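You operate a simulated robot arm through the tools that you are given. There is no shell and no other tool.

The job below is to be done with a simulated robot arm. You get a single attempt, and the scene is never put back.

## Task
Sweep the worktop crumbs into the dustpan and tip it in the bin.
Fine: use the round brush; put brush and pan back where they lay. Set down upright: round brush. What is to be rubbed or washed off counts as gone when no trace of it is left.

The check looks at the end state, three seconds after you hand in, the way a careful person would. Anything else that was tipped, shoved, dropped, spilled or broken makes it a failure.

## Robot
A 6-joint arm with a two-finger gripper, fixed in place. Base frame: the origin is at the foot of the arm, x ahead of it, y to its left, z up; the work surface is at about z = 0.88. Units: m, degrees, N and s.
Its first joint turns from -166.0 to 166.0 degrees. Payload 2.45 kg.
The tool frame sits at the grasp point between the pads (the TCP): z along the fingers, y along the line on which they close. The tips reach 0.02 m beyond it. The gripper opens to 0.14 m. The gripper's body begins 0.168 m behind the TCP.
Orientation is that of the tool frame in the base frame, as [roll, pitch, yaw] about the fixed x, y, z axes, in that order (R = Rz(yaw) Ry(pitch) Rx(roll)). With the fingers straight down and closing along the base's y, the tool's x points along the base's -x, its y along +y and its z along -z.

## Interface
- The arm moves only by the tool arm_command. Its argument "steps" is a list of rows, each an object of numbers (a shift or turn left out is 0, a gripper value left out holds the last): "tx", "ty", "tz": the shift along the base's x, y, z in m; "wx", "wy", "wz": the turn, a rotation vector about the base's x, y, z in degrees; "jaw": the opening, from 0 (shut) to 1 (fully open). In form: [{"tx": .., "ty": .., "tz": .., "wx": .., "wy": .., "wz": .., "jaw": ..}, ...]. A call has 1 to 20 rows; each row shifts and turns the commanded pose from where the row before left it. Rows are played at 5 a second. More than 0.05 m and 8.6 degrees between two rows, or a gripper value outside its range, and nothing of the call is played. Where a pose cannot be reached the arm comes as near as it can. A force on the tool above 40 N (or 10 N above the force at the start of the call, whichever is more), or a blocked arm, ends the call early, and 0.2 s more pass. The fingers move at their own pace (about 0.045 m/s each) and stop on an object; they squeeze with about 36 N. The grip force told is the motor's: it shows also when the fingers shut on nothing. Time passes only in rows, and 0.2 s behind the last, so rows that do not move let the fingers close. It gives the time, the measured TCP pose, the force on the tool (base axes), the opening and the grip force at its end, in the units of the frame above (readings bear some noise), with the torque about the TCP (base axes, N m) and any sound that the robot's microphone picked up, and new pictures: "views" is both (left out), scene, wrist or none.
- Cameras (640 x 400 px; columns grow to the right, rows downward): "scene" is fixed at [0.3876, -0.4927, 1.4713]; the picture's right is [0.82, -0.58, 0.00], its down [-0.33, -0.47, -0.81] and it looks along [0.47, 0.67, -0.58] (base axes); focal length 273 px, centre (320, 200). "wrist" rides on the gripper at [0.078, 0.011, -0.209] in the tool frame; the picture's right is [-0.14, 0.99, 0.00], its down [-0.92, -0.13, -0.37] and it looks along [-0.37, -0.05, 0.93] (tool axes); focal length 280 px, centre (320, 200). There is no depth. A picture from a camera that has moved, and an enlarged one, comes with that camera's place and axes in the base frame and with its lens. The place of the scene camera against the robot may be out by one fixed shift of up to 0.025 m in any direction.
- close_up(camera, box): a new picture of the part [left, top, right, bottom] of that camera's present view, enlarged. The clock stands still meanwhile.
- close_job(): hands the job in; it is judged then, once.

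Nothing tells you positions but the pictures and the camera data. Unless the task says otherwise, let go and move clear before handing in.

The tools are called after "Emit:" as a command line: name --argument value ..., lists and objects as JSON in quotes. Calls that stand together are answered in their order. arm_command: Moves the arm, as the interface text tells. Its arguments: {"type":"object","properties":{"steps":{"type":"array"},"views":{"type":"string","enum":["both","scene","wrist","none"]}},"required":["steps"]} The other tools are called the same way: close_up (camera, box) takes an enlarged picture of a part of a camera's view; close_job () hands the job in.

At the start:

```text
t: 0.0
ee_pos: [0.8152, 0.0722, 1.2364]
tool_rot: [-180.0, 0.0, 179.9]
wrist_force: [0.5, -0.1, -0.7]
moment: [0.0, 0.04, 0.0]
opening: 0.1398
gripper_force: 0.0
```

scene: 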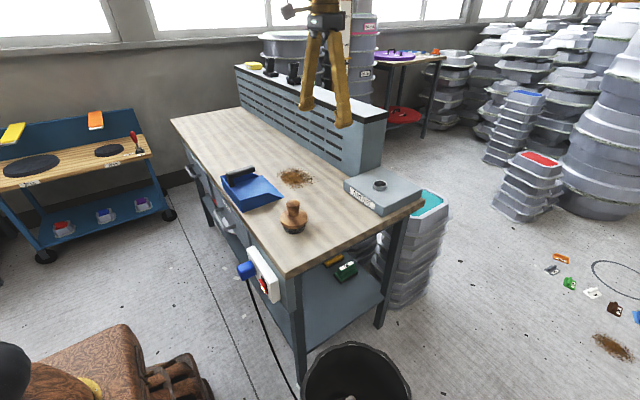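
wrist: 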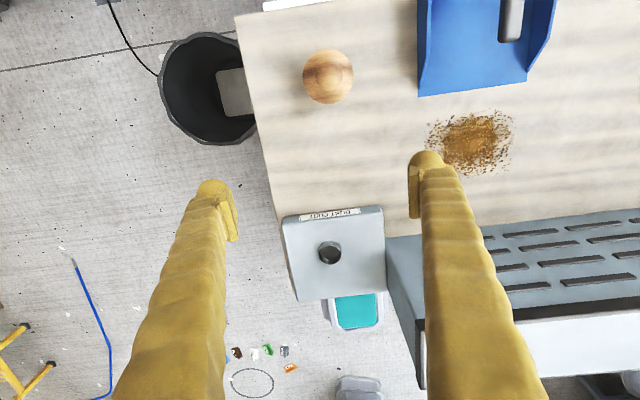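

I see a workbench with a blue dustpan, a round brush with a wooden knob, a pile of brown crumbs, a grey block with a hole (perhaps the dust chute or another device), and a black bin on the floor. I'll look closer before I move anything.

Emit:
close_up --camera "scene" --box '[200, 140, 440, 290]'

Emit:
close_up --camera "wrist" --box '[240, 0, 560, 200]'

Emit:
close_up --camera "scene" --box '[220, 250, 460, 400]'

Emit:
close_up --camera "wrist" --box '[120, 0, 440, 200]'

```text
2.67 times, centred on (320, 215) of scene
camera zoom: at [0.3876, -0.4927, 1.4713], right [0.82, -0.58, 0.0], down [-0.33, -0.47, -0.81], along [0.47, 0.67, -0.58], focal length 727 px, centre (320, 160)
```

zoom: 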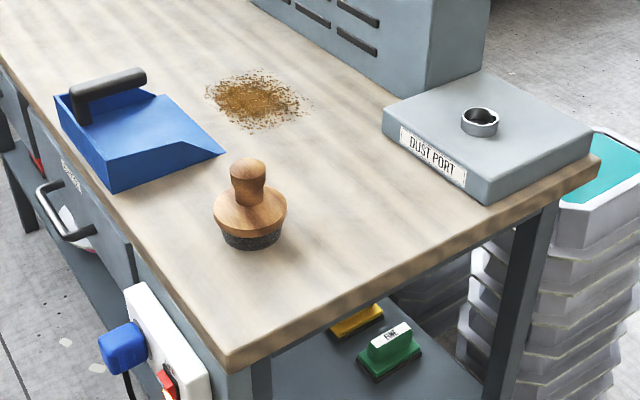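

```text
2.00 times, centred on (400, 100) of wrist
camera zoom: at [0.7365, 0.0831, 1.4453], right [0.14, 0.99, 0.0], down [0.92, -0.13, 0.37], along [0.37, -0.05, -0.93], focal length 561 px, centre (160, 400)
```

zoom: 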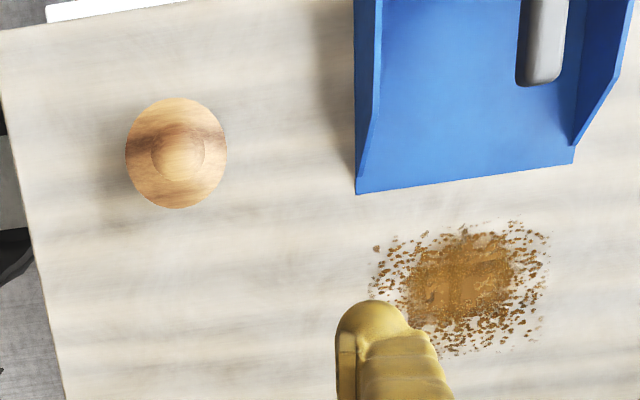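

```text
2.67 times, centred on (340, 325) of scene
camera zoom: at [0.3876, -0.4927, 1.4713], right [0.82, -0.58, 0.0], down [-0.33, -0.47, -0.81], along [0.47, 0.67, -0.58], focal length 727 px, centre (267, -133)
```

zoom: 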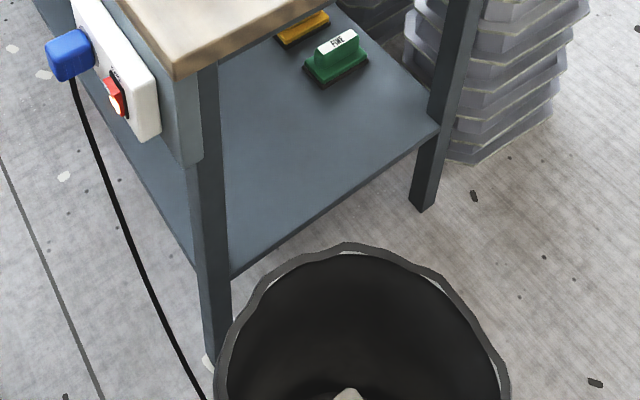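

```text
2.00 times, centred on (280, 100) of wrist
camera zoom: at [0.7365, 0.0831, 1.4453], right [0.14, 0.99, 0.0], down [0.92, -0.13, 0.37], along [0.37, -0.05, -0.93], focal length 561 px, centre (400, 400)
```

zoom: 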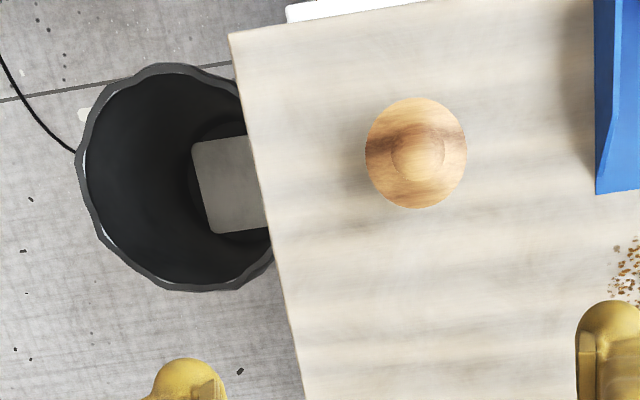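

The pan's front lip is at about x=0.78, y=0.27 to 0.465. The crumbs are centred near (0.88, 0.37), the brush is at about (0.72, 0.10), and the bin is off the table's end around (0.70, -0.25) with its rim near z=0.47. I'll move the wrist camera over the pan for a better look.

Emit:
arm_command --steps '[{"tx": -0.03, "ty": 0.0325}, {"tx": -0.03, "ty": 0.0325}, {"tx": -0.03, "ty": 0.0325}, {"tx": -0.03, "ty": 0.0325}, {"tx": -0.03, "ty": 0.0325}, {"tx": -0.03, "ty": 0.0325}, {"tx": -0.03, "ty": 0.0325}, {"tx": -0.03, "ty": 0.0325}]'

```text
t: 1.8
ee_pos: [0.5732, 0.3343, 1.2383]
tool_rot: [-180.0, 0.0, -180.0]
wrist_force: [-0.9, -0.1, 0.2]
moment: [0.0, -0.07, 0.0]
opening: 0.14
gripper_force: 0.0
camera wrist: at [0.4954, 0.3441, 1.4463], right [0.14, 0.99, 0.0], down [0.92, -0.13, 0.37], along [0.37, -0.05, -0.93], focal length 280 px, centre (320, 200)
```

scene: 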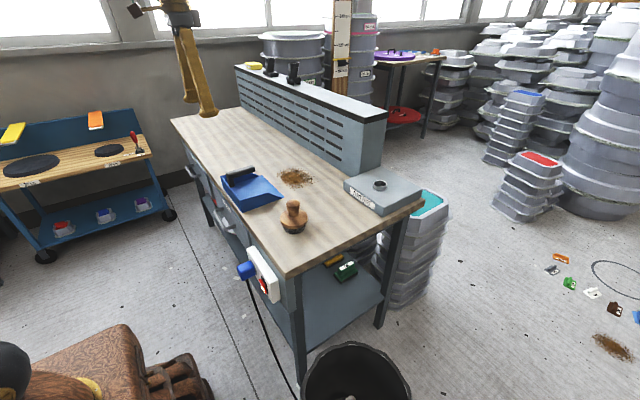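
wrist: 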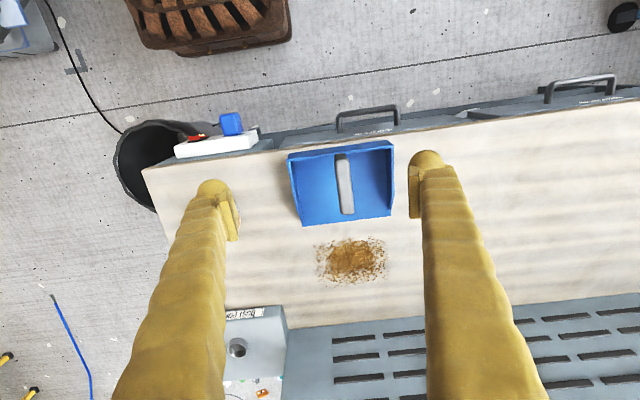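

Emit:
close_up --camera "wrist" --box '[264, 120, 424, 220]'

Emit:
close_up --camera "wrist" --box '[260, 190, 440, 300]'

Emit:
close_up --camera "scene" --box '[210, 150, 330, 225]'

Emit:
close_up --camera "scene" --box '[260, 185, 340, 235]'

```text
4.00 times, centred on (344, 170) of wrist
camera zoom: at [0.4954, 0.3441, 1.4463], right [0.14, 0.99, 0.0], down [0.92, -0.13, 0.37], along [0.37, -0.05, -0.93], focal length 1122 px, centre (224, 320)
```

zoom: 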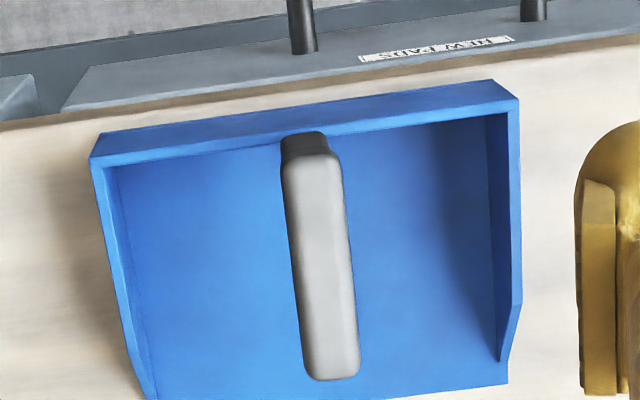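

```text
3.56 times, centred on (350, 245) of wrist
camera zoom: at [0.4954, 0.3441, 1.4463], right [0.14, 0.99, 0.0], down [0.92, -0.13, 0.37], along [0.37, -0.05, -0.93], focal length 997 px, centre (213, 40)
```

zoom: 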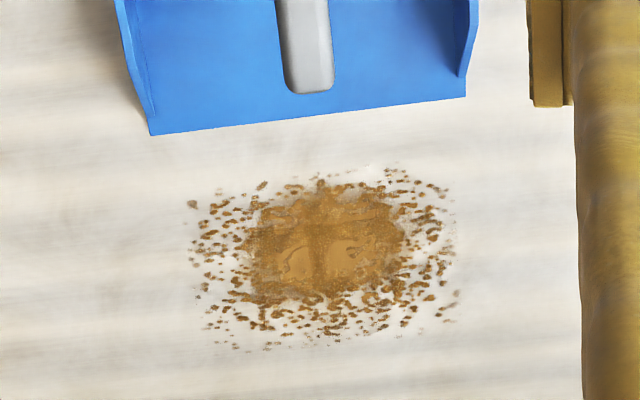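

```text
5.33 times, centred on (270, 188) of scene
camera zoom: at [0.3876, -0.4927, 1.4713], right [0.82, -0.58, 0.0], down [-0.33, -0.47, -0.81], along [0.47, 0.67, -0.58], focal length 1454 px, centre (587, 267)
```

zoom: 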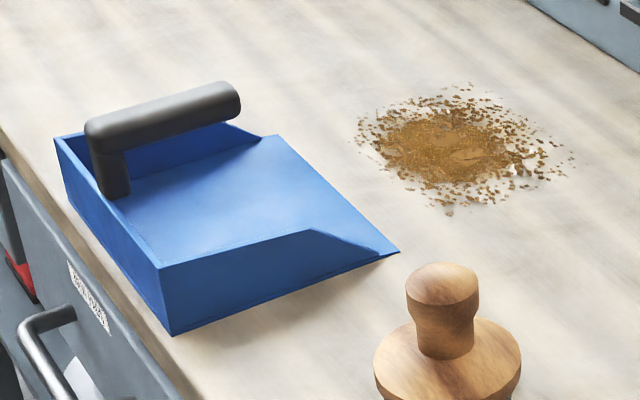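

```text
8.00 times, centred on (300, 210) of scene
camera zoom: at [0.3876, -0.4927, 1.4713], right [0.82, -0.58, 0.0], down [-0.33, -0.47, -0.81], along [0.47, 0.67, -0.58], focal length 2182 px, centre (480, 120)
```

zoom: 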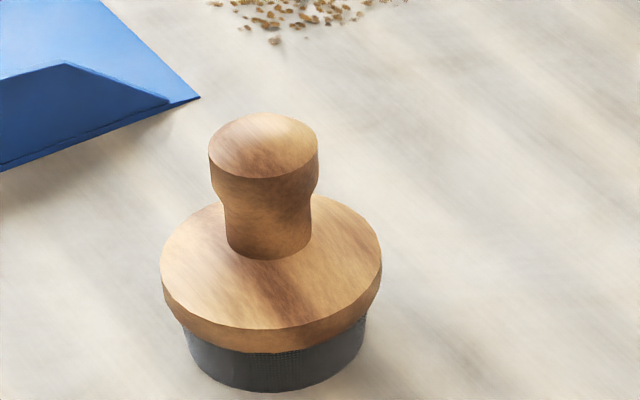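

The handle is a bar along x (about x 0.60–0.71, y 0.365, z 0.97). The brush knob is about 44 mm wide at around z 0.966. The far crumbs lie near the reach limit, so I'll grip the brush with the tool tilted 40° forward. I'll go to a tilted pre-grasp now.

Emit:
arm_command --steps '[{"ty": -0.029, "tx": 0.009, "tz": -0.012, "wy": -5}, {"ty": -0.029, "tx": 0.009, "tz": -0.012, "wy": -5}, {"ty": -0.029, "tx": 0.009, "tz": -0.012, "wy": -5}, {"ty": -0.029, "tx": 0.009, "tz": -0.012, "wy": -5}, {"ty": -0.029, "tx": 0.009, "tz": -0.012, "wy": -5}, {"ty": -0.029, "tx": 0.009, "tz": -0.012, "wy": -5}, {"ty": -0.029, "tx": 0.009, "tz": -0.012, "wy": -5}, {"ty": -0.029, "tx": 0.009, "tz": -0.012, "wy": -5}, {}]'

```text
t: 3.8
ee_pos: [0.6464, 0.1019, 1.1415]
tool_rot: [180.0, 40.0, 180.0]
wrist_force: [-0.5, 0.2, 0.3]
moment: [-0.03, 0.0, -0.03]
opening: 0.1401
gripper_force: 0.1
camera wrist: at [0.4525, 0.1124, 1.2506], right [0.11, 0.99, 0.09], down [0.47, -0.13, 0.87], along [0.88, -0.05, -0.48], focal length 280 px, centre (320, 200)
```

scene: 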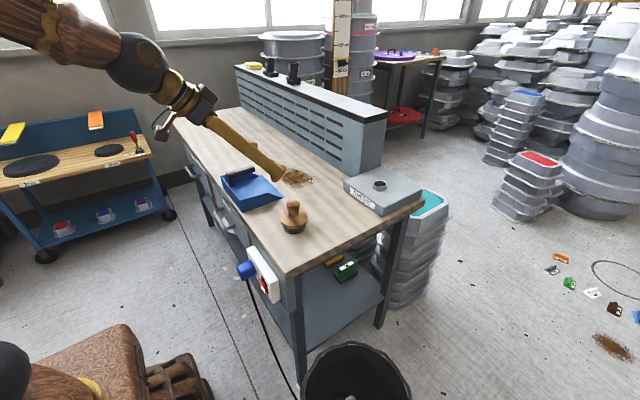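
wrist: 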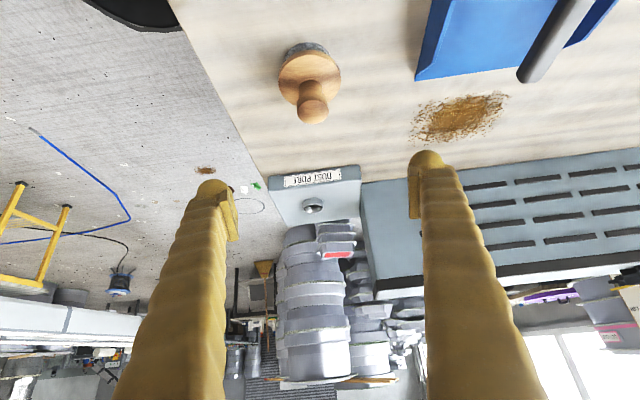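

Emit:
close_up --camera "wrist" --box '[264, 30, 360, 130]'

Emit:
close_up --camera "wrist" --box '[400, 0, 640, 150]'

```text
4.00 times, centred on (312, 80) of wrist
camera zoom: at [0.4525, 0.1124, 1.2506], right [0.11, 0.99, 0.09], down [0.47, -0.13, 0.87], along [0.88, -0.05, -0.48], focal length 1122 px, centre (352, 680)
```

zoom: 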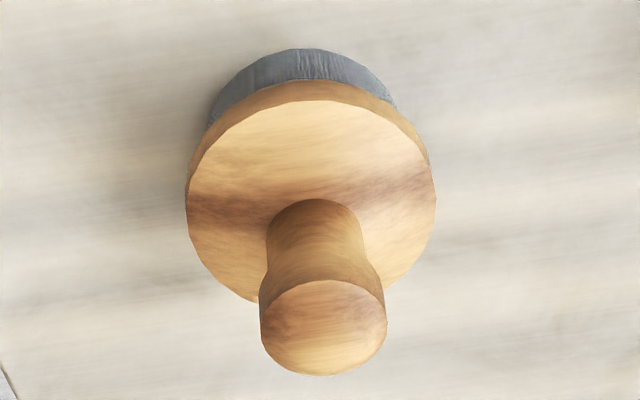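

```text
2.67 times, centred on (520, 75) of wrist
camera zoom: at [0.4525, 0.1124, 1.2506], right [0.11, 0.99, 0.09], down [0.47, -0.13, 0.87], along [0.88, -0.05, -0.48], focal length 748 px, centre (-213, 533)
```

zoom: 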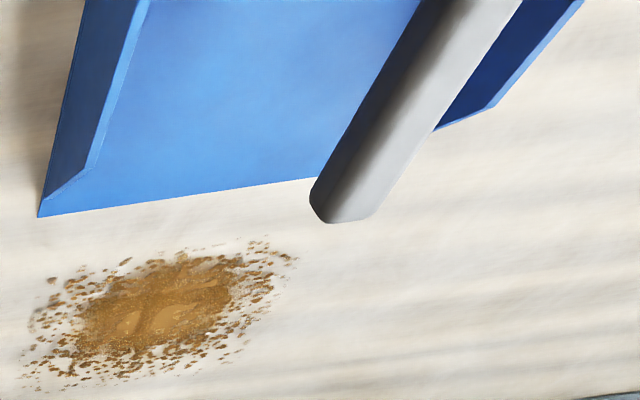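

Emit:
arm_command --steps '[{"tx": 0.0085, "tz": -0.0325, "ty": -0.0005}, {"tx": 0.0085, "tz": -0.0325, "ty": -0.0005}, {"tx": 0.0085, "tz": -0.0325, "ty": -0.0005}, {"tx": 0.0085, "tz": -0.0325, "ty": -0.0005}, {}]'

```text
t: 5.0
ee_pos: [0.679, 0.0975, 1.0141]
tool_rot: [179.8, 40.0, 179.9]
wrist_force: [-0.5, 0.3, -0.1]
moment: [0.02, 0.01, 0.01]
opening: 0.1398
gripper_force: 0.1
camera wrist: at [0.4855, 0.1091, 1.1236], right [0.11, 0.99, 0.09], down [0.47, -0.13, 0.87], along [0.88, -0.05, -0.48], focal length 280 px, centre (320, 200)
```

scene: 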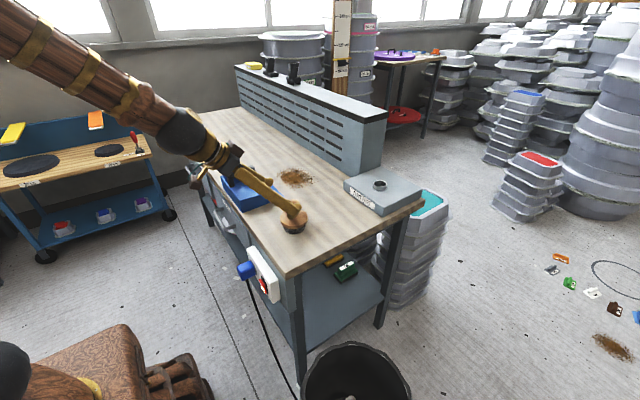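
wrist: 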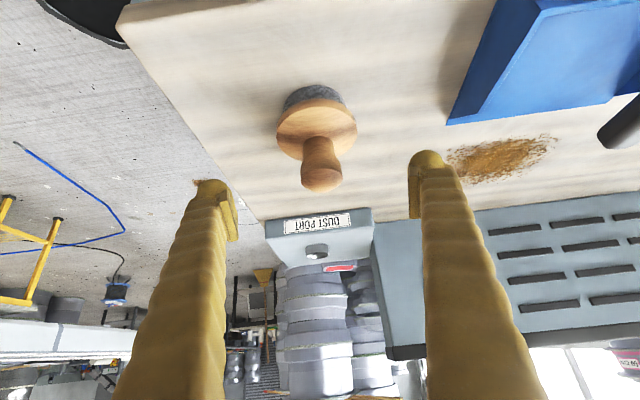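

The knob sits centred between the pads at about (0.717, 0.100). I'll advance along the tool axis and close on it.

Emit:
arm_command --steps '[{"tx": 0.0127, "ty": 0.0008, "tz": -0.016}, {"tx": 0.0127, "ty": 0.0008, "tz": -0.016}, {"tx": 0.0127, "ty": 0.0008, "tz": -0.016}, {}]'

Emit:
close_up --camera "wrist" --box '[200, 80, 440, 230]'

Emit:
close_up --camera "scene" --box '[240, 160, 360, 235]'

```text
t: 6.0
ee_pos: [0.718, 0.1002, 0.9635]
tool_rot: [180.0, 39.9, -180.0]
wrist_force: [-0.1, 0.4, -0.1]
moment: [-0.01, 0.02, 0.02]
opening: 0.14
gripper_force: 0.0
camera wrist: at [0.5249, 0.1112, 1.0727], right [0.11, 0.99, 0.09], down [0.47, -0.13, 0.87], along [0.88, -0.05, -0.48], focal length 280 px, centre (320, 200)
```

scene: 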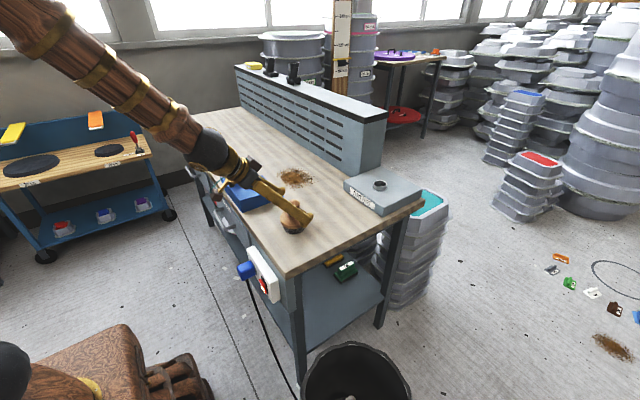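
wrist: 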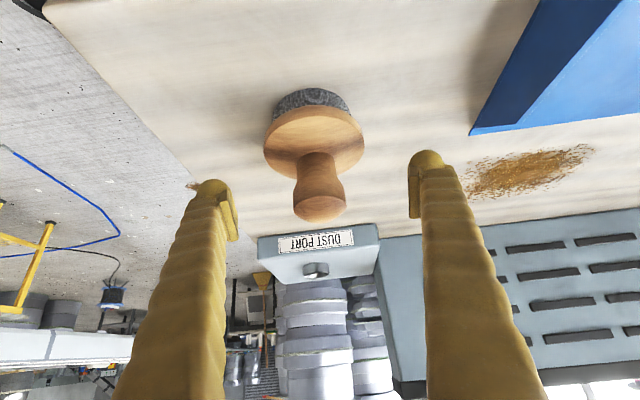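

```text
2.67 times, centred on (320, 155) of wrist
camera zoom: at [0.5249, 0.1112, 1.0727], right [0.11, 0.99, 0.09], down [0.47, -0.13, 0.87], along [0.88, -0.05, -0.48], focal length 748 px, centre (320, 320)
```

zoom: 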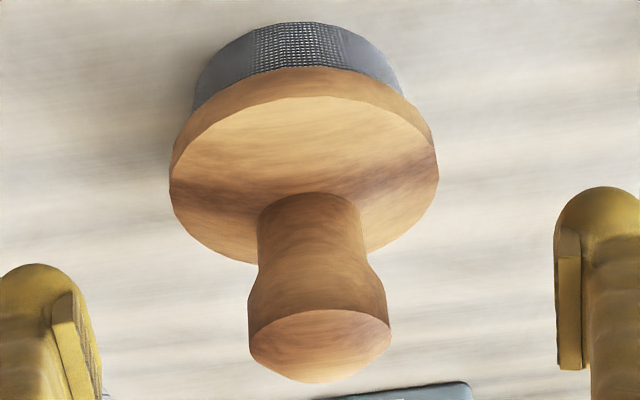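

```text
5.33 times, centred on (300, 198) of scene
camera zoom: at [0.3876, -0.4927, 1.4713], right [0.82, -0.58, 0.0], down [-0.33, -0.47, -0.81], along [0.47, 0.67, -0.58], focal length 1454 px, centre (427, 213)
```

zoom: 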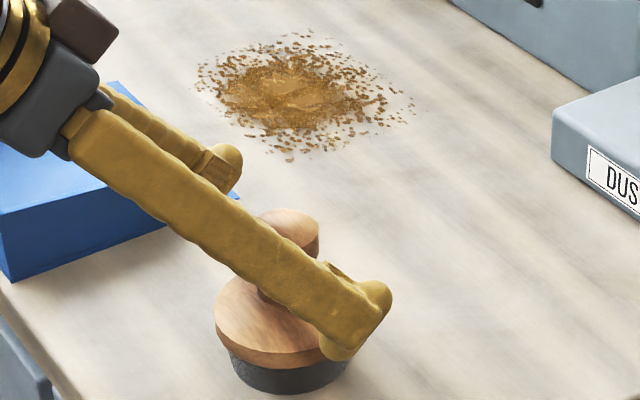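

The TCP projects right onto the knob's wide band, so I'm closing the gripper.

Emit:
arm_command --steps '[{"jaw": 0.2}, {"jaw": 0.2}, {"jaw": 0.2}, {"jaw": 0.2}, {"jaw": 0.2}, {"jaw": 0.2}, {"jaw": 0.2}, {"jaw": 0.2}]'

```text
t: 7.8
ee_pos: [0.7189, 0.1004, 0.9636]
tool_rot: [-179.9, 40.0, 179.9]
wrist_force: [0.0, -0.6, 0.3]
moment: [0.0, -0.03, 0.01]
opening: 0.0385
gripper_force: 35.6
camera wrist: at [0.5249, 0.1112, 1.0729], right [0.11, 0.99, 0.09], down [0.47, -0.13, 0.87], along [0.88, -0.05, -0.48], focal length 280 px, centre (320, 200)
```

scene: 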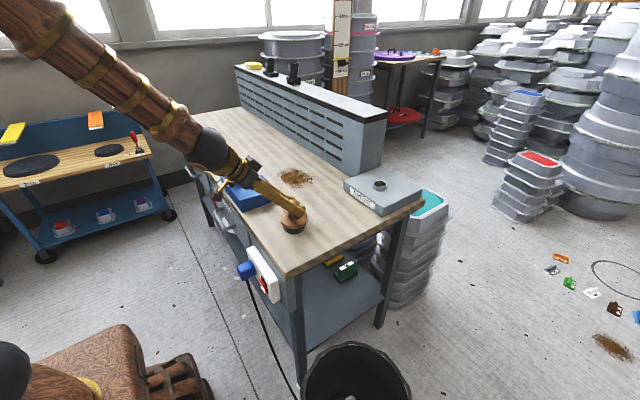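
wrist: 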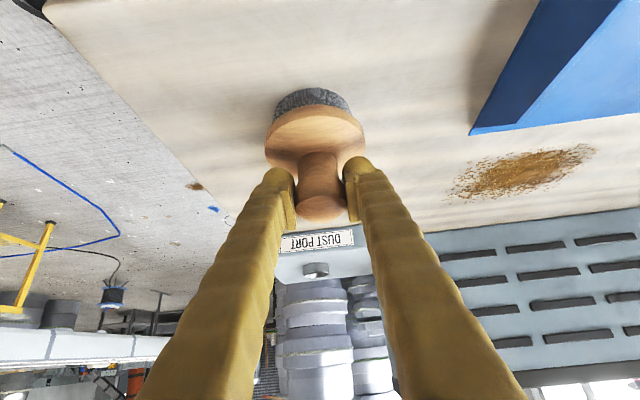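

Emit:
arm_command --steps '[{"tz": 0.015}, {"tz": 0.02}, {"tz": 0.025}, {}]'

Emit:
close_up --camera "scene" --box '[240, 160, 360, 235]'

Emit:
close_up --camera "wrist" --box '[200, 80, 440, 230]'

```text
t: 8.8
ee_pos: [0.7194, 0.0982, 1.0241]
tool_rot: [-179.9, 40.0, 180.0]
wrist_force: [-0.1, -1.0, 0.3]
moment: [0.01, 0.01, -0.03]
opening: 0.0278
gripper_force: 0.0
camera wrist: at [0.5256, 0.1094, 1.1331], right [0.11, 0.99, 0.09], down [0.47, -0.13, 0.87], along [0.88, -0.05, -0.48], focal length 280 px, centre (320, 200)
```

scene: 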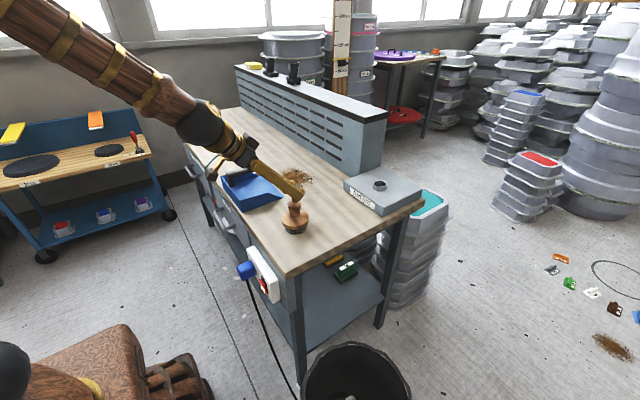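
wrist: 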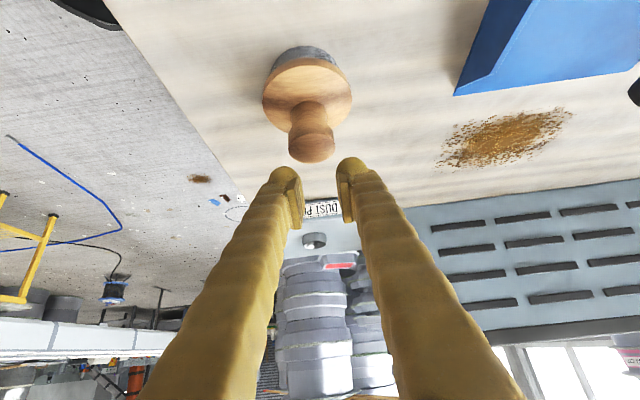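

```text
5.33 times, centred on (300, 198) of scene
camera zoom: at [0.3876, -0.4927, 1.4713], right [0.82, -0.58, 0.0], down [-0.33, -0.47, -0.81], along [0.47, 0.67, -0.58], focal length 1454 px, centre (427, 213)
```

zoom: 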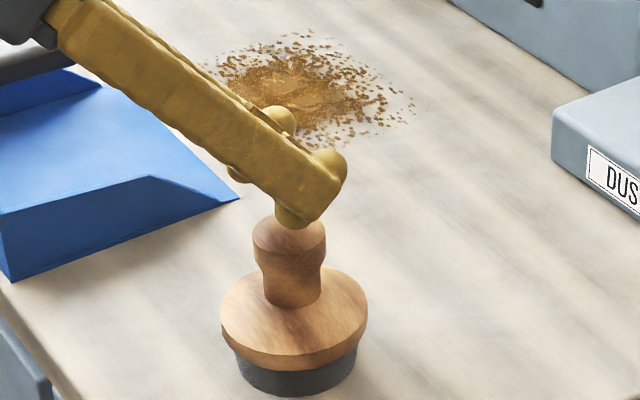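

```text
2.67 times, centred on (320, 155) of wrist
camera zoom: at [0.5256, 0.1094, 1.1331], right [0.11, 0.99, 0.09], down [0.47, -0.13, 0.87], along [0.88, -0.05, -0.48], focal length 748 px, centre (320, 320)
```

zoom: 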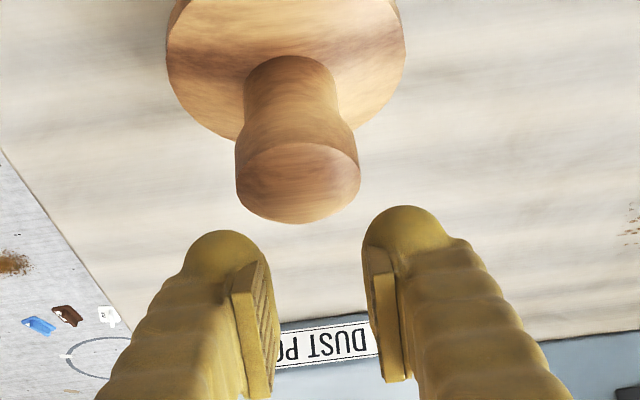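

The grip slipped off the knob on lifting; the brush is still standing upright in nearly the same place. I'll study the pads and knob before I grip again.

Emit:
close_up --camera "wrist" --box '[240, 130, 400, 230]'

Emit:
close_up --camera "scene" --box '[270, 180, 334, 240]'

```text
4.00 times, centred on (320, 180) of wrist
camera zoom: at [0.5256, 0.1094, 1.1331], right [0.11, 0.99, 0.09], down [0.47, -0.13, 0.87], along [0.88, -0.05, -0.48], focal length 1122 px, centre (320, 280)
```

zoom: 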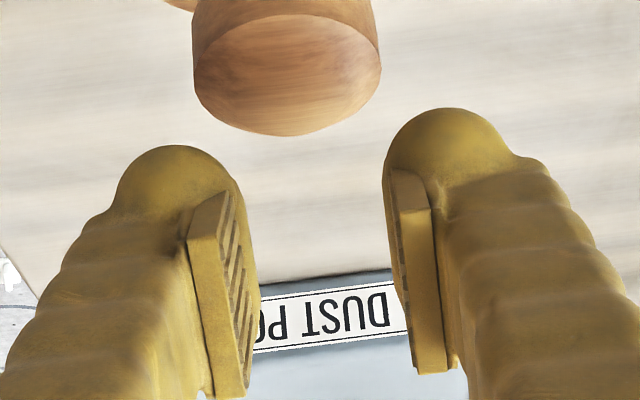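

```text
6.67 times, centred on (302, 210) of scene
camera zoom: at [0.3876, -0.4927, 1.4713], right [0.82, -0.58, 0.0], down [-0.33, -0.47, -0.81], along [0.47, 0.67, -0.58], focal length 1818 px, centre (440, 133)
```

zoom: 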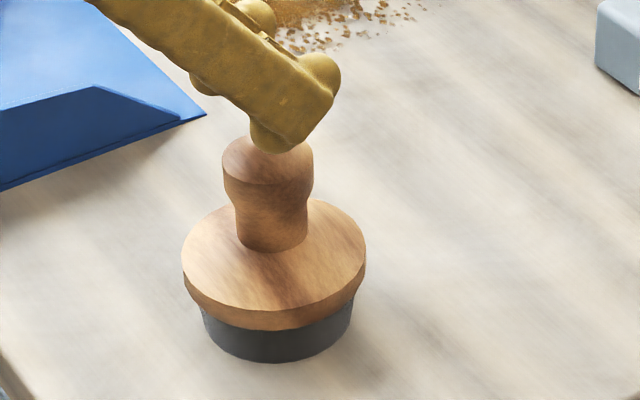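

The pads start just short of the TCP, so the first grip only caught the rounded top edge of the knob. I'll open, come down about 8 mm lower and 9 mm further forward, and look before closing.

Emit:
arm_command --steps '[{"jaw": 0.6}, {"jaw": 0.6}, {"jaw": 0.6}, {"tx": 0.003, "ty": -0.0018, "tz": -0.022}, {"tx": 0.003, "ty": -0.0018, "tz": -0.022}, {"tx": 0.0027, "tz": -0.016}, {"tz": -0.0059}, {}]'

Emit:
close_up --camera "wrist" --box '[224, 110, 416, 230]'

Emit:
close_up --camera "scene" --box '[262, 180, 342, 240]'

```text
t: 10.6
ee_pos: [0.7275, 0.0963, 0.9567]
tool_rot: [179.9, 39.9, 179.9]
wrist_force: [-0.6, 0.0, -0.4]
moment: [0.01, 0.01, 0.05]
opening: 0.0839
gripper_force: 0.1
camera wrist: at [0.5336, 0.1075, 1.0661], right [0.11, 0.99, 0.09], down [0.47, -0.13, 0.87], along [0.88, -0.05, -0.48], focal length 280 px, centre (320, 200)
```

scene: 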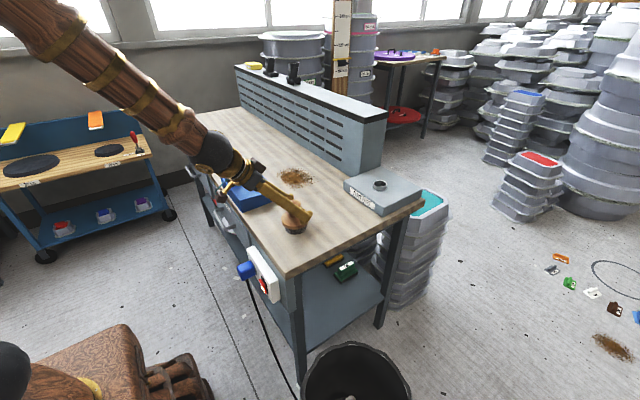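
wrist: 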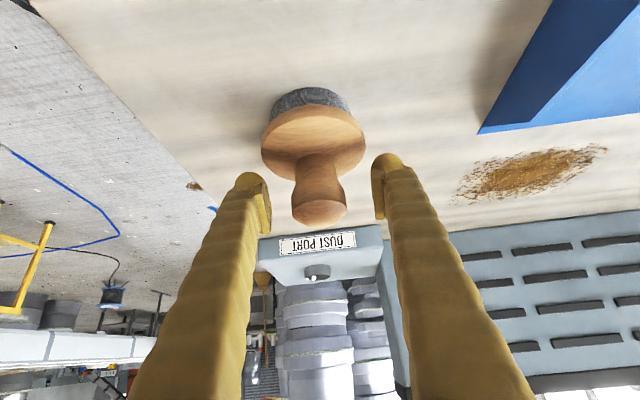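

```text
3.33 times, centred on (320, 170) of wrist
camera zoom: at [0.5336, 0.1075, 1.0661], right [0.11, 0.99, 0.09], down [0.47, -0.13, 0.87], along [0.88, -0.05, -0.48], focal length 935 px, centre (320, 300)
```

zoom: 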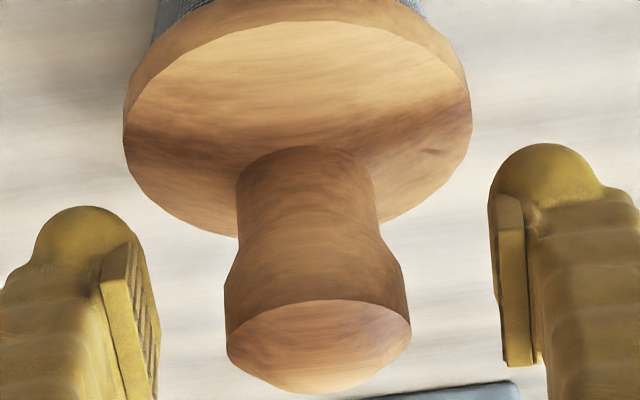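

```text
6.67 times, centred on (302, 210) of scene
camera zoom: at [0.3876, -0.4927, 1.4713], right [0.82, -0.58, 0.0], down [-0.33, -0.47, -0.81], along [0.47, 0.67, -0.58], focal length 1818 px, centre (440, 133)
```

zoom: 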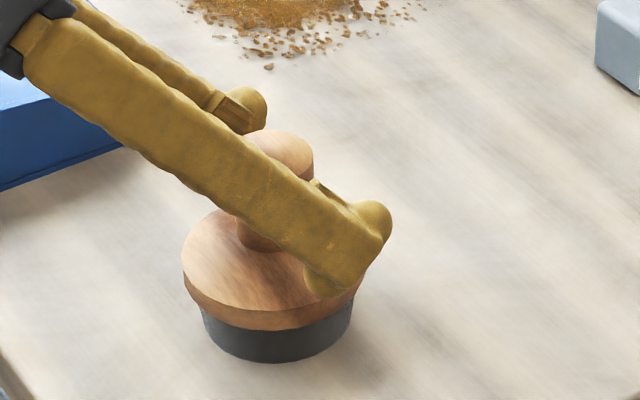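

Emit:
arm_command --steps '[{"tz": -0.003, "tx": -0.002}, {"jaw": 0.1}, {"jaw": 0.1}, {"jaw": 0.1}, {"jaw": 0.1}, {"jaw": 0.1}, {"jaw": 0.1}, {"jaw": 0.1}]'

Emit:
close_up --camera "wrist" --box '[224, 110, 416, 230]'

Emit:
close_up --camera "scene" --box '[262, 180, 342, 240]'

```text
t: 12.4
ee_pos: [0.7258, 0.0964, 0.9537]
tool_rot: [-180.0, 39.9, 180.0]
wrist_force: [-0.6, 0.7, 0.4]
moment: [0.09, 0.01, 0.03]
opening: 0.0384
gripper_force: 35.9
camera wrist: at [0.5312, 0.1071, 1.0635], right [0.11, 0.99, 0.09], down [0.47, -0.13, 0.87], along [0.88, -0.05, -0.48], focal length 280 px, centre (320, 200)
```

scene: 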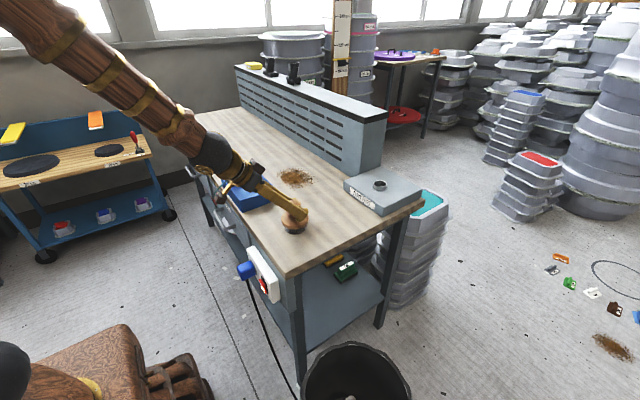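
wrist: 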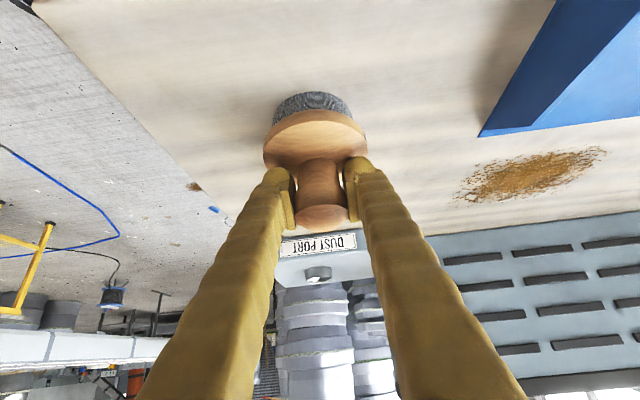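

```text
3.33 times, centred on (320, 170) of wrist
camera zoom: at [0.5312, 0.1071, 1.0635], right [0.11, 0.99, 0.09], down [0.47, -0.13, 0.87], along [0.88, -0.05, -0.48], focal length 935 px, centre (320, 300)
```

zoom: 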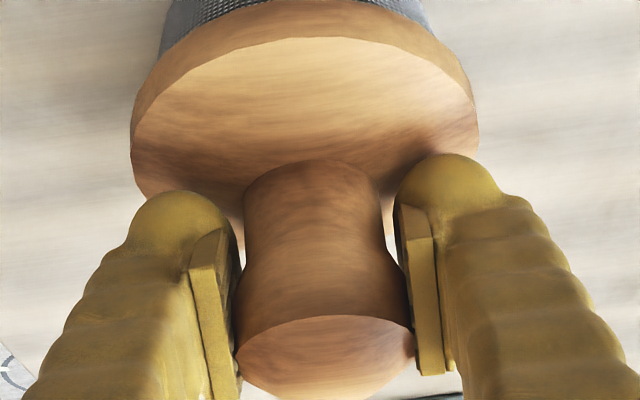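

```text
6.67 times, centred on (302, 210) of scene
camera zoom: at [0.3876, -0.4927, 1.4713], right [0.82, -0.58, 0.0], down [-0.33, -0.47, -0.81], along [0.47, 0.67, -0.58], focal length 1818 px, centre (440, 133)
```

zoom: 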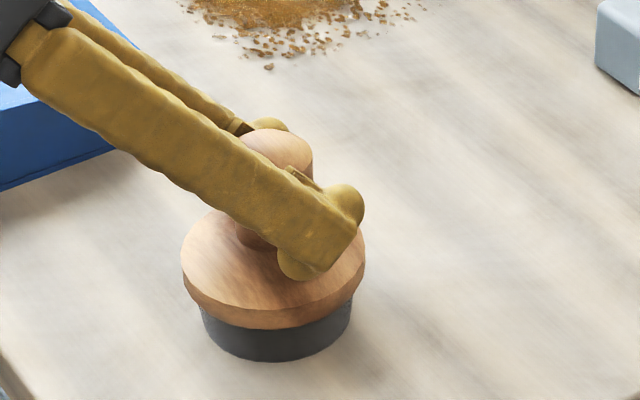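

The width is 38.4 mm again with the pads deeper on the knob. I'll lift slowly to test the hold.

Emit:
arm_command --steps '[{}, {}, {"tz": 0.004}, {"tz": 0.006}, {"tz": 0.01}, {}]'

Emit:
close_up --camera "scene" --box '[262, 180, 342, 240]'

```text
t: 13.8
ee_pos: [0.7247, 0.0976, 0.9747]
tool_rot: [180.0, 40.0, 179.9]
wrist_force: [1.0, 0.7, -0.7]
moment: [-0.03, -0.02, -0.01]
opening: 0.0383
gripper_force: 35.8
camera wrist: at [0.5315, 0.1077, 1.0831], right [0.11, 0.99, 0.09], down [0.47, -0.13, 0.87], along [0.88, -0.05, -0.48], focal length 280 px, centre (320, 200)
```

scene: 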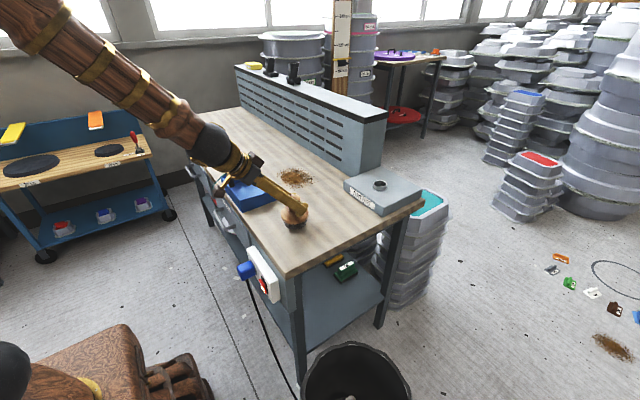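
wrist: 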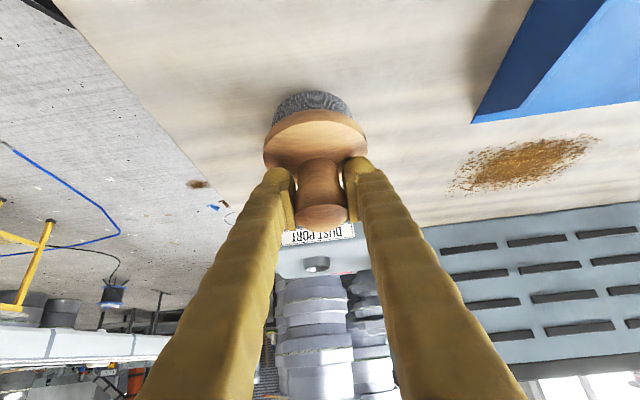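

```text
6.67 times, centred on (302, 210) of scene
camera zoom: at [0.3876, -0.4927, 1.4713], right [0.82, -0.58, 0.0], down [-0.33, -0.47, -0.81], along [0.47, 0.67, -0.58], focal length 1818 px, centre (440, 133)
```

zoom: 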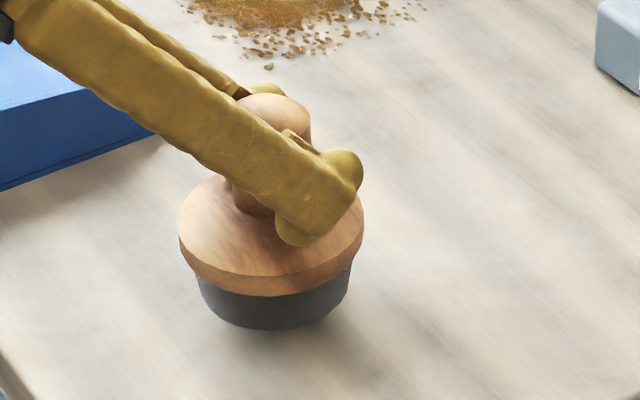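

The brush is held firmly. I'll carry it high past the pile to the far side, at about (1.0, 0.30), and check reach there.

Emit:
arm_command --steps '[{"tz": 0.047}, {"tx": 0.028, "ty": 0.041}, {"tx": 0.028, "ty": 0.041}, {"tx": 0.028, "ty": 0.041}, {"tx": 0.028, "ty": 0.041}, {"tx": 0.028, "ty": 0.041}, {"tx": 0.045}, {"tx": 0.045}, {"tx": 0.045}, {}]'

```text
t: 16.0
ee_pos: [0.999, 0.301, 1.0214]
tool_rot: [179.9, 40.0, 179.9]
wrist_force: [-0.3, -0.2, -0.9]
moment: [0.0, 0.01, -0.01]
opening: 0.0384
gripper_force: 36.2
camera wrist: at [0.8048, 0.3115, 1.13], right [0.11, 0.99, 0.09], down [0.47, -0.13, 0.87], along [0.88, -0.05, -0.48], focal length 280 px, centre (320, 200)
```

scene: 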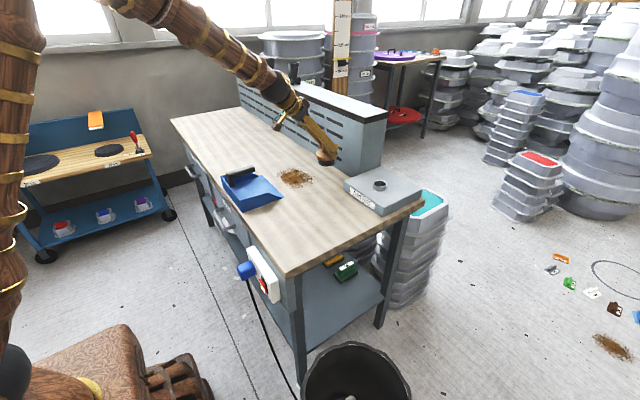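
wrist: 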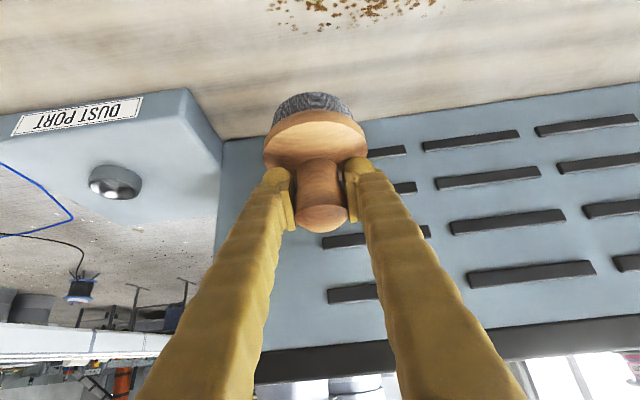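

Emit:
arm_command --steps '[{"tx": 0.008, "tz": -0.04}, {"tz": -0.02}, {"tz": -0.007}, {}]'

Emit:
close_up --camera "scene" --box '[262, 135, 358, 207]'

Emit:
close_up --camera "wrist" --box '[200, 0, 440, 150]'

```text
t: 17.0
ee_pos: [1.0059, 0.3026, 0.9536]
tool_rot: [179.9, 40.0, -180.0]
wrist_force: [0.0, 0.8, -1.2]
moment: [0.03, -0.01, 0.01]
opening: 0.0385
gripper_force: 35.6
camera wrist: at [0.8127, 0.3124, 1.0637], right [0.11, 0.99, 0.09], down [0.47, -0.13, 0.87], along [0.88, -0.05, -0.48], focal length 280 px, centre (320, 200)
```

scene: 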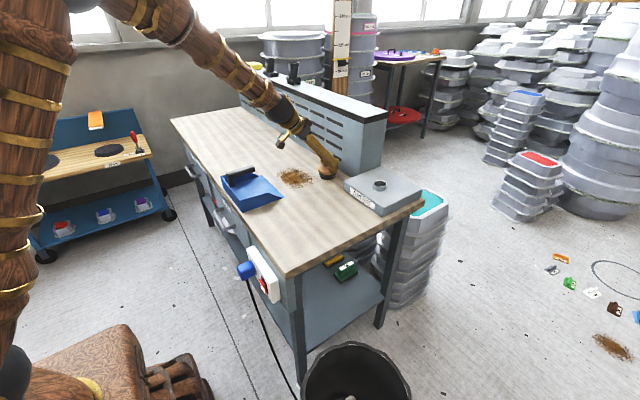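
wrist: 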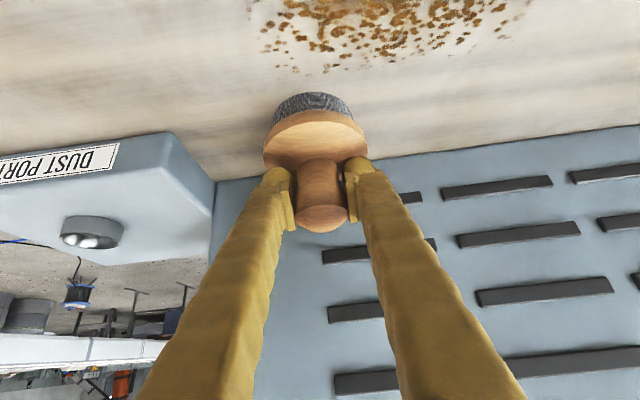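

```text
5.56 times, centred on (310, 171) of scene
camera zoom: at [0.3876, -0.4927, 1.4713], right [0.82, -0.58, 0.0], down [-0.33, -0.47, -0.81], along [0.47, 0.67, -0.58], focal length 1515 px, centre (376, 361)
```

zoom: 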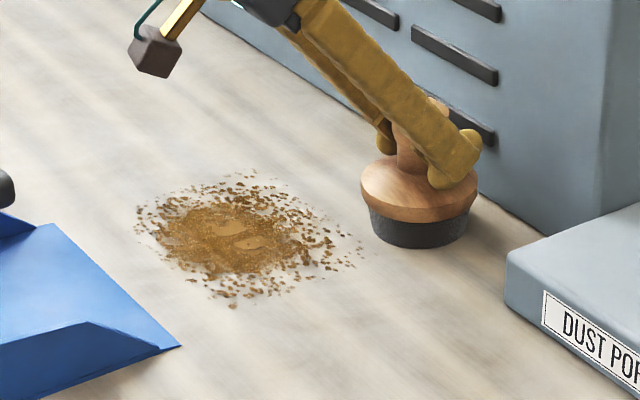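

```text
2.67 times, centred on (320, 75) of wrist
camera zoom: at [0.8127, 0.3124, 1.0637], right [0.11, 0.99, 0.09], down [0.47, -0.13, 0.87], along [0.88, -0.05, -0.48], focal length 748 px, centre (320, 533)
```

zoom: 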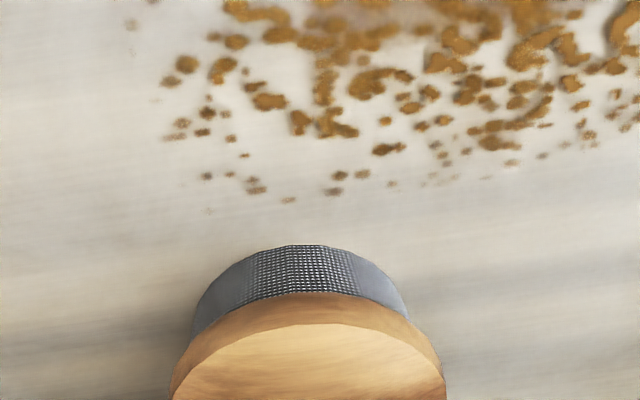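

The brush is down just behind the pile. I'll make a first slow stroke toward the pan and stop before the lip to see how the crumbs behave.

Emit:
arm_command --steps '[{"tz": -0.002}, {"tx": -0.019, "ty": 0.002}, {"tx": -0.019, "ty": 0.002}, {"tx": -0.019, "ty": 0.002}, {"tx": -0.019, "ty": 0.002}, {"tx": -0.019, "ty": 0.002}, {"tx": -0.019, "ty": 0.002}, {"tx": -0.019, "ty": 0.002}, {"tx": -0.019, "ty": 0.002}, {"tx": -0.019, "ty": 0.002}]'

Emit:
close_up --camera "scene" --box '[222, 135, 350, 215]'

Emit:
close_up --camera "wrist" --box '[160, 0, 480, 200]'

```text
t: 19.2
ee_pos: [0.8374, 0.3223, 0.9506]
tool_rot: [180.0, 40.0, 179.9]
wrist_force: [6.5, 1.2, 17.0]
moment: [0.12, 0.2, 0.02]
opening: 0.038
gripper_force: 36.3
camera wrist: at [0.6428, 0.3317, 1.0598], right [0.11, 0.99, 0.09], down [0.47, -0.13, 0.87], along [0.88, -0.05, -0.48], focal length 280 px, centre (320, 200)
```

scene: 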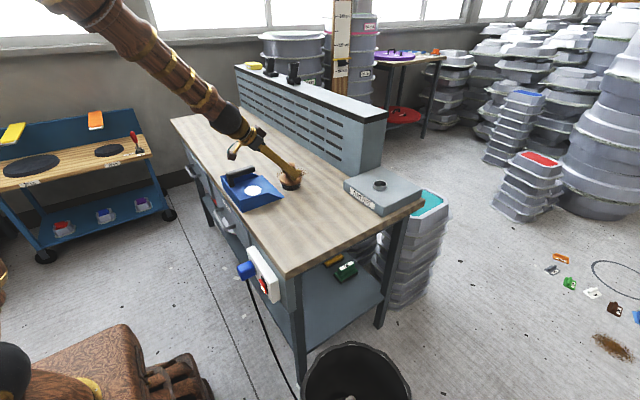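
wrist: 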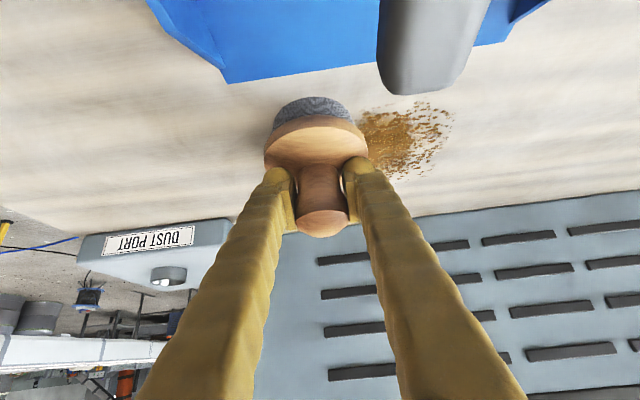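

```text
5.00 times, centred on (286, 175) of scene
camera zoom: at [0.3876, -0.4927, 1.4713], right [0.82, -0.58, 0.0], down [-0.33, -0.47, -0.81], along [0.47, 0.67, -0.58], focal length 1364 px, centre (490, 325)
```

zoom: 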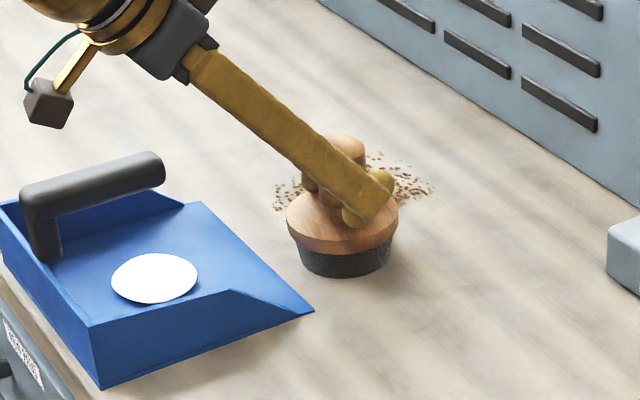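

```text
2.00 times, centred on (320, 100) of wrist
camera zoom: at [0.6428, 0.3317, 1.0598], right [0.11, 0.99, 0.09], down [0.47, -0.13, 0.87], along [0.88, -0.05, -0.48], focal length 561 px, centre (320, 400)
```

zoom: 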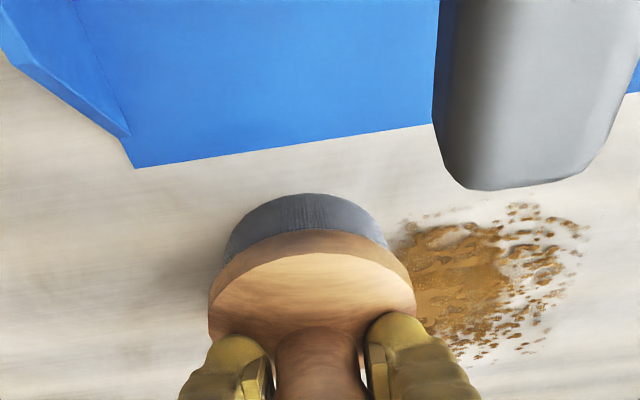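

The swept strip is clean, and a light-coloured heap has appeared in the pan, so the stroke works. I'll do the next strip.

Emit:
arm_command --steps '[{"tz": 0.03}, {"tx": 0.043, "ty": 0.011}, {"tx": 0.043, "ty": 0.011}, {"tx": 0.043, "ty": 0.011}, {"tx": 0.041, "ty": 0.011}, {"tz": -0.03}, {"tx": -0.019}, {"tx": -0.019}, {"tx": -0.019}, {"tx": -0.019}, {"tx": -0.019}, {"tx": -0.019}, {"tx": -0.019}, {"tx": -0.019}, {"tx": -0.019}]'

Emit:
close_up --camera "scene" --box '[222, 135, 350, 215]'

Emit:
close_up --camera "wrist" --box '[160, 0, 480, 200]'

```text
t: 22.4
ee_pos: [0.8356, 0.3655, 0.95]
tool_rot: [-180.0, 40.0, -180.0]
wrist_force: [0.4, 0.7, -0.8]
moment: [-0.03, 0.0, -0.01]
opening: 0.0379
gripper_force: 36.1
camera wrist: at [0.6415, 0.3758, 1.06], right [0.11, 0.99, 0.09], down [0.47, -0.13, 0.87], along [0.88, -0.05, -0.48], focal length 280 px, centre (320, 200)
```

scene: 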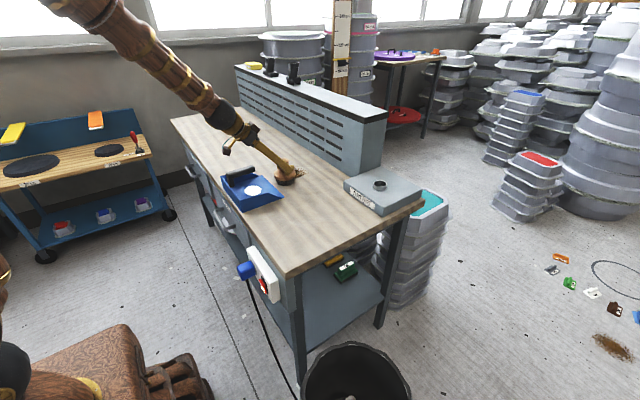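
wrist: 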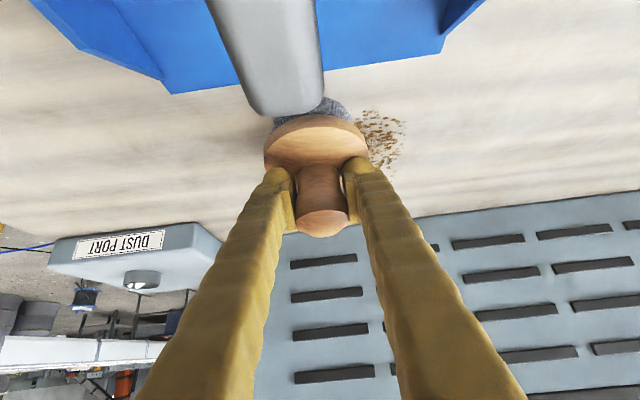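

```text
5.00 times, centred on (286, 175) of scene
camera zoom: at [0.3876, -0.4927, 1.4713], right [0.82, -0.58, 0.0], down [-0.33, -0.47, -0.81], along [0.47, 0.67, -0.58], focal length 1364 px, centre (490, 325)
```

zoom: 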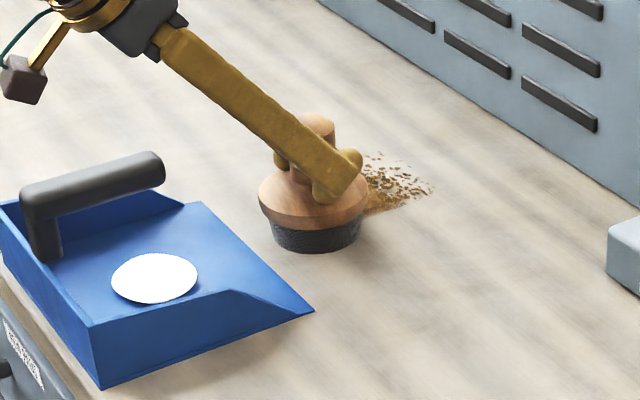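

```text
2.00 times, centred on (320, 100) of wrist
camera zoom: at [0.6415, 0.3758, 1.06], right [0.11, 0.99, 0.09], down [0.47, -0.13, 0.87], along [0.88, -0.05, -0.48], focal length 561 px, centre (320, 400)
```

zoom: 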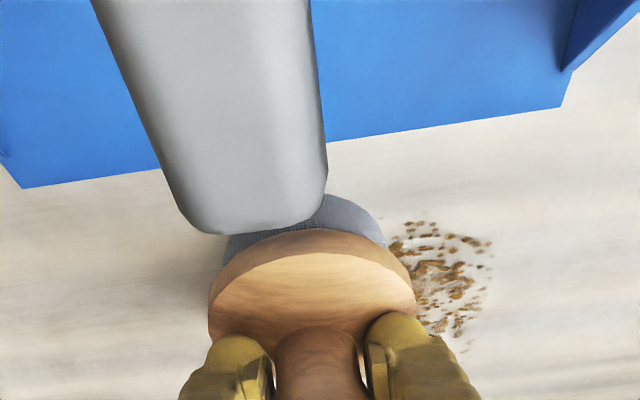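

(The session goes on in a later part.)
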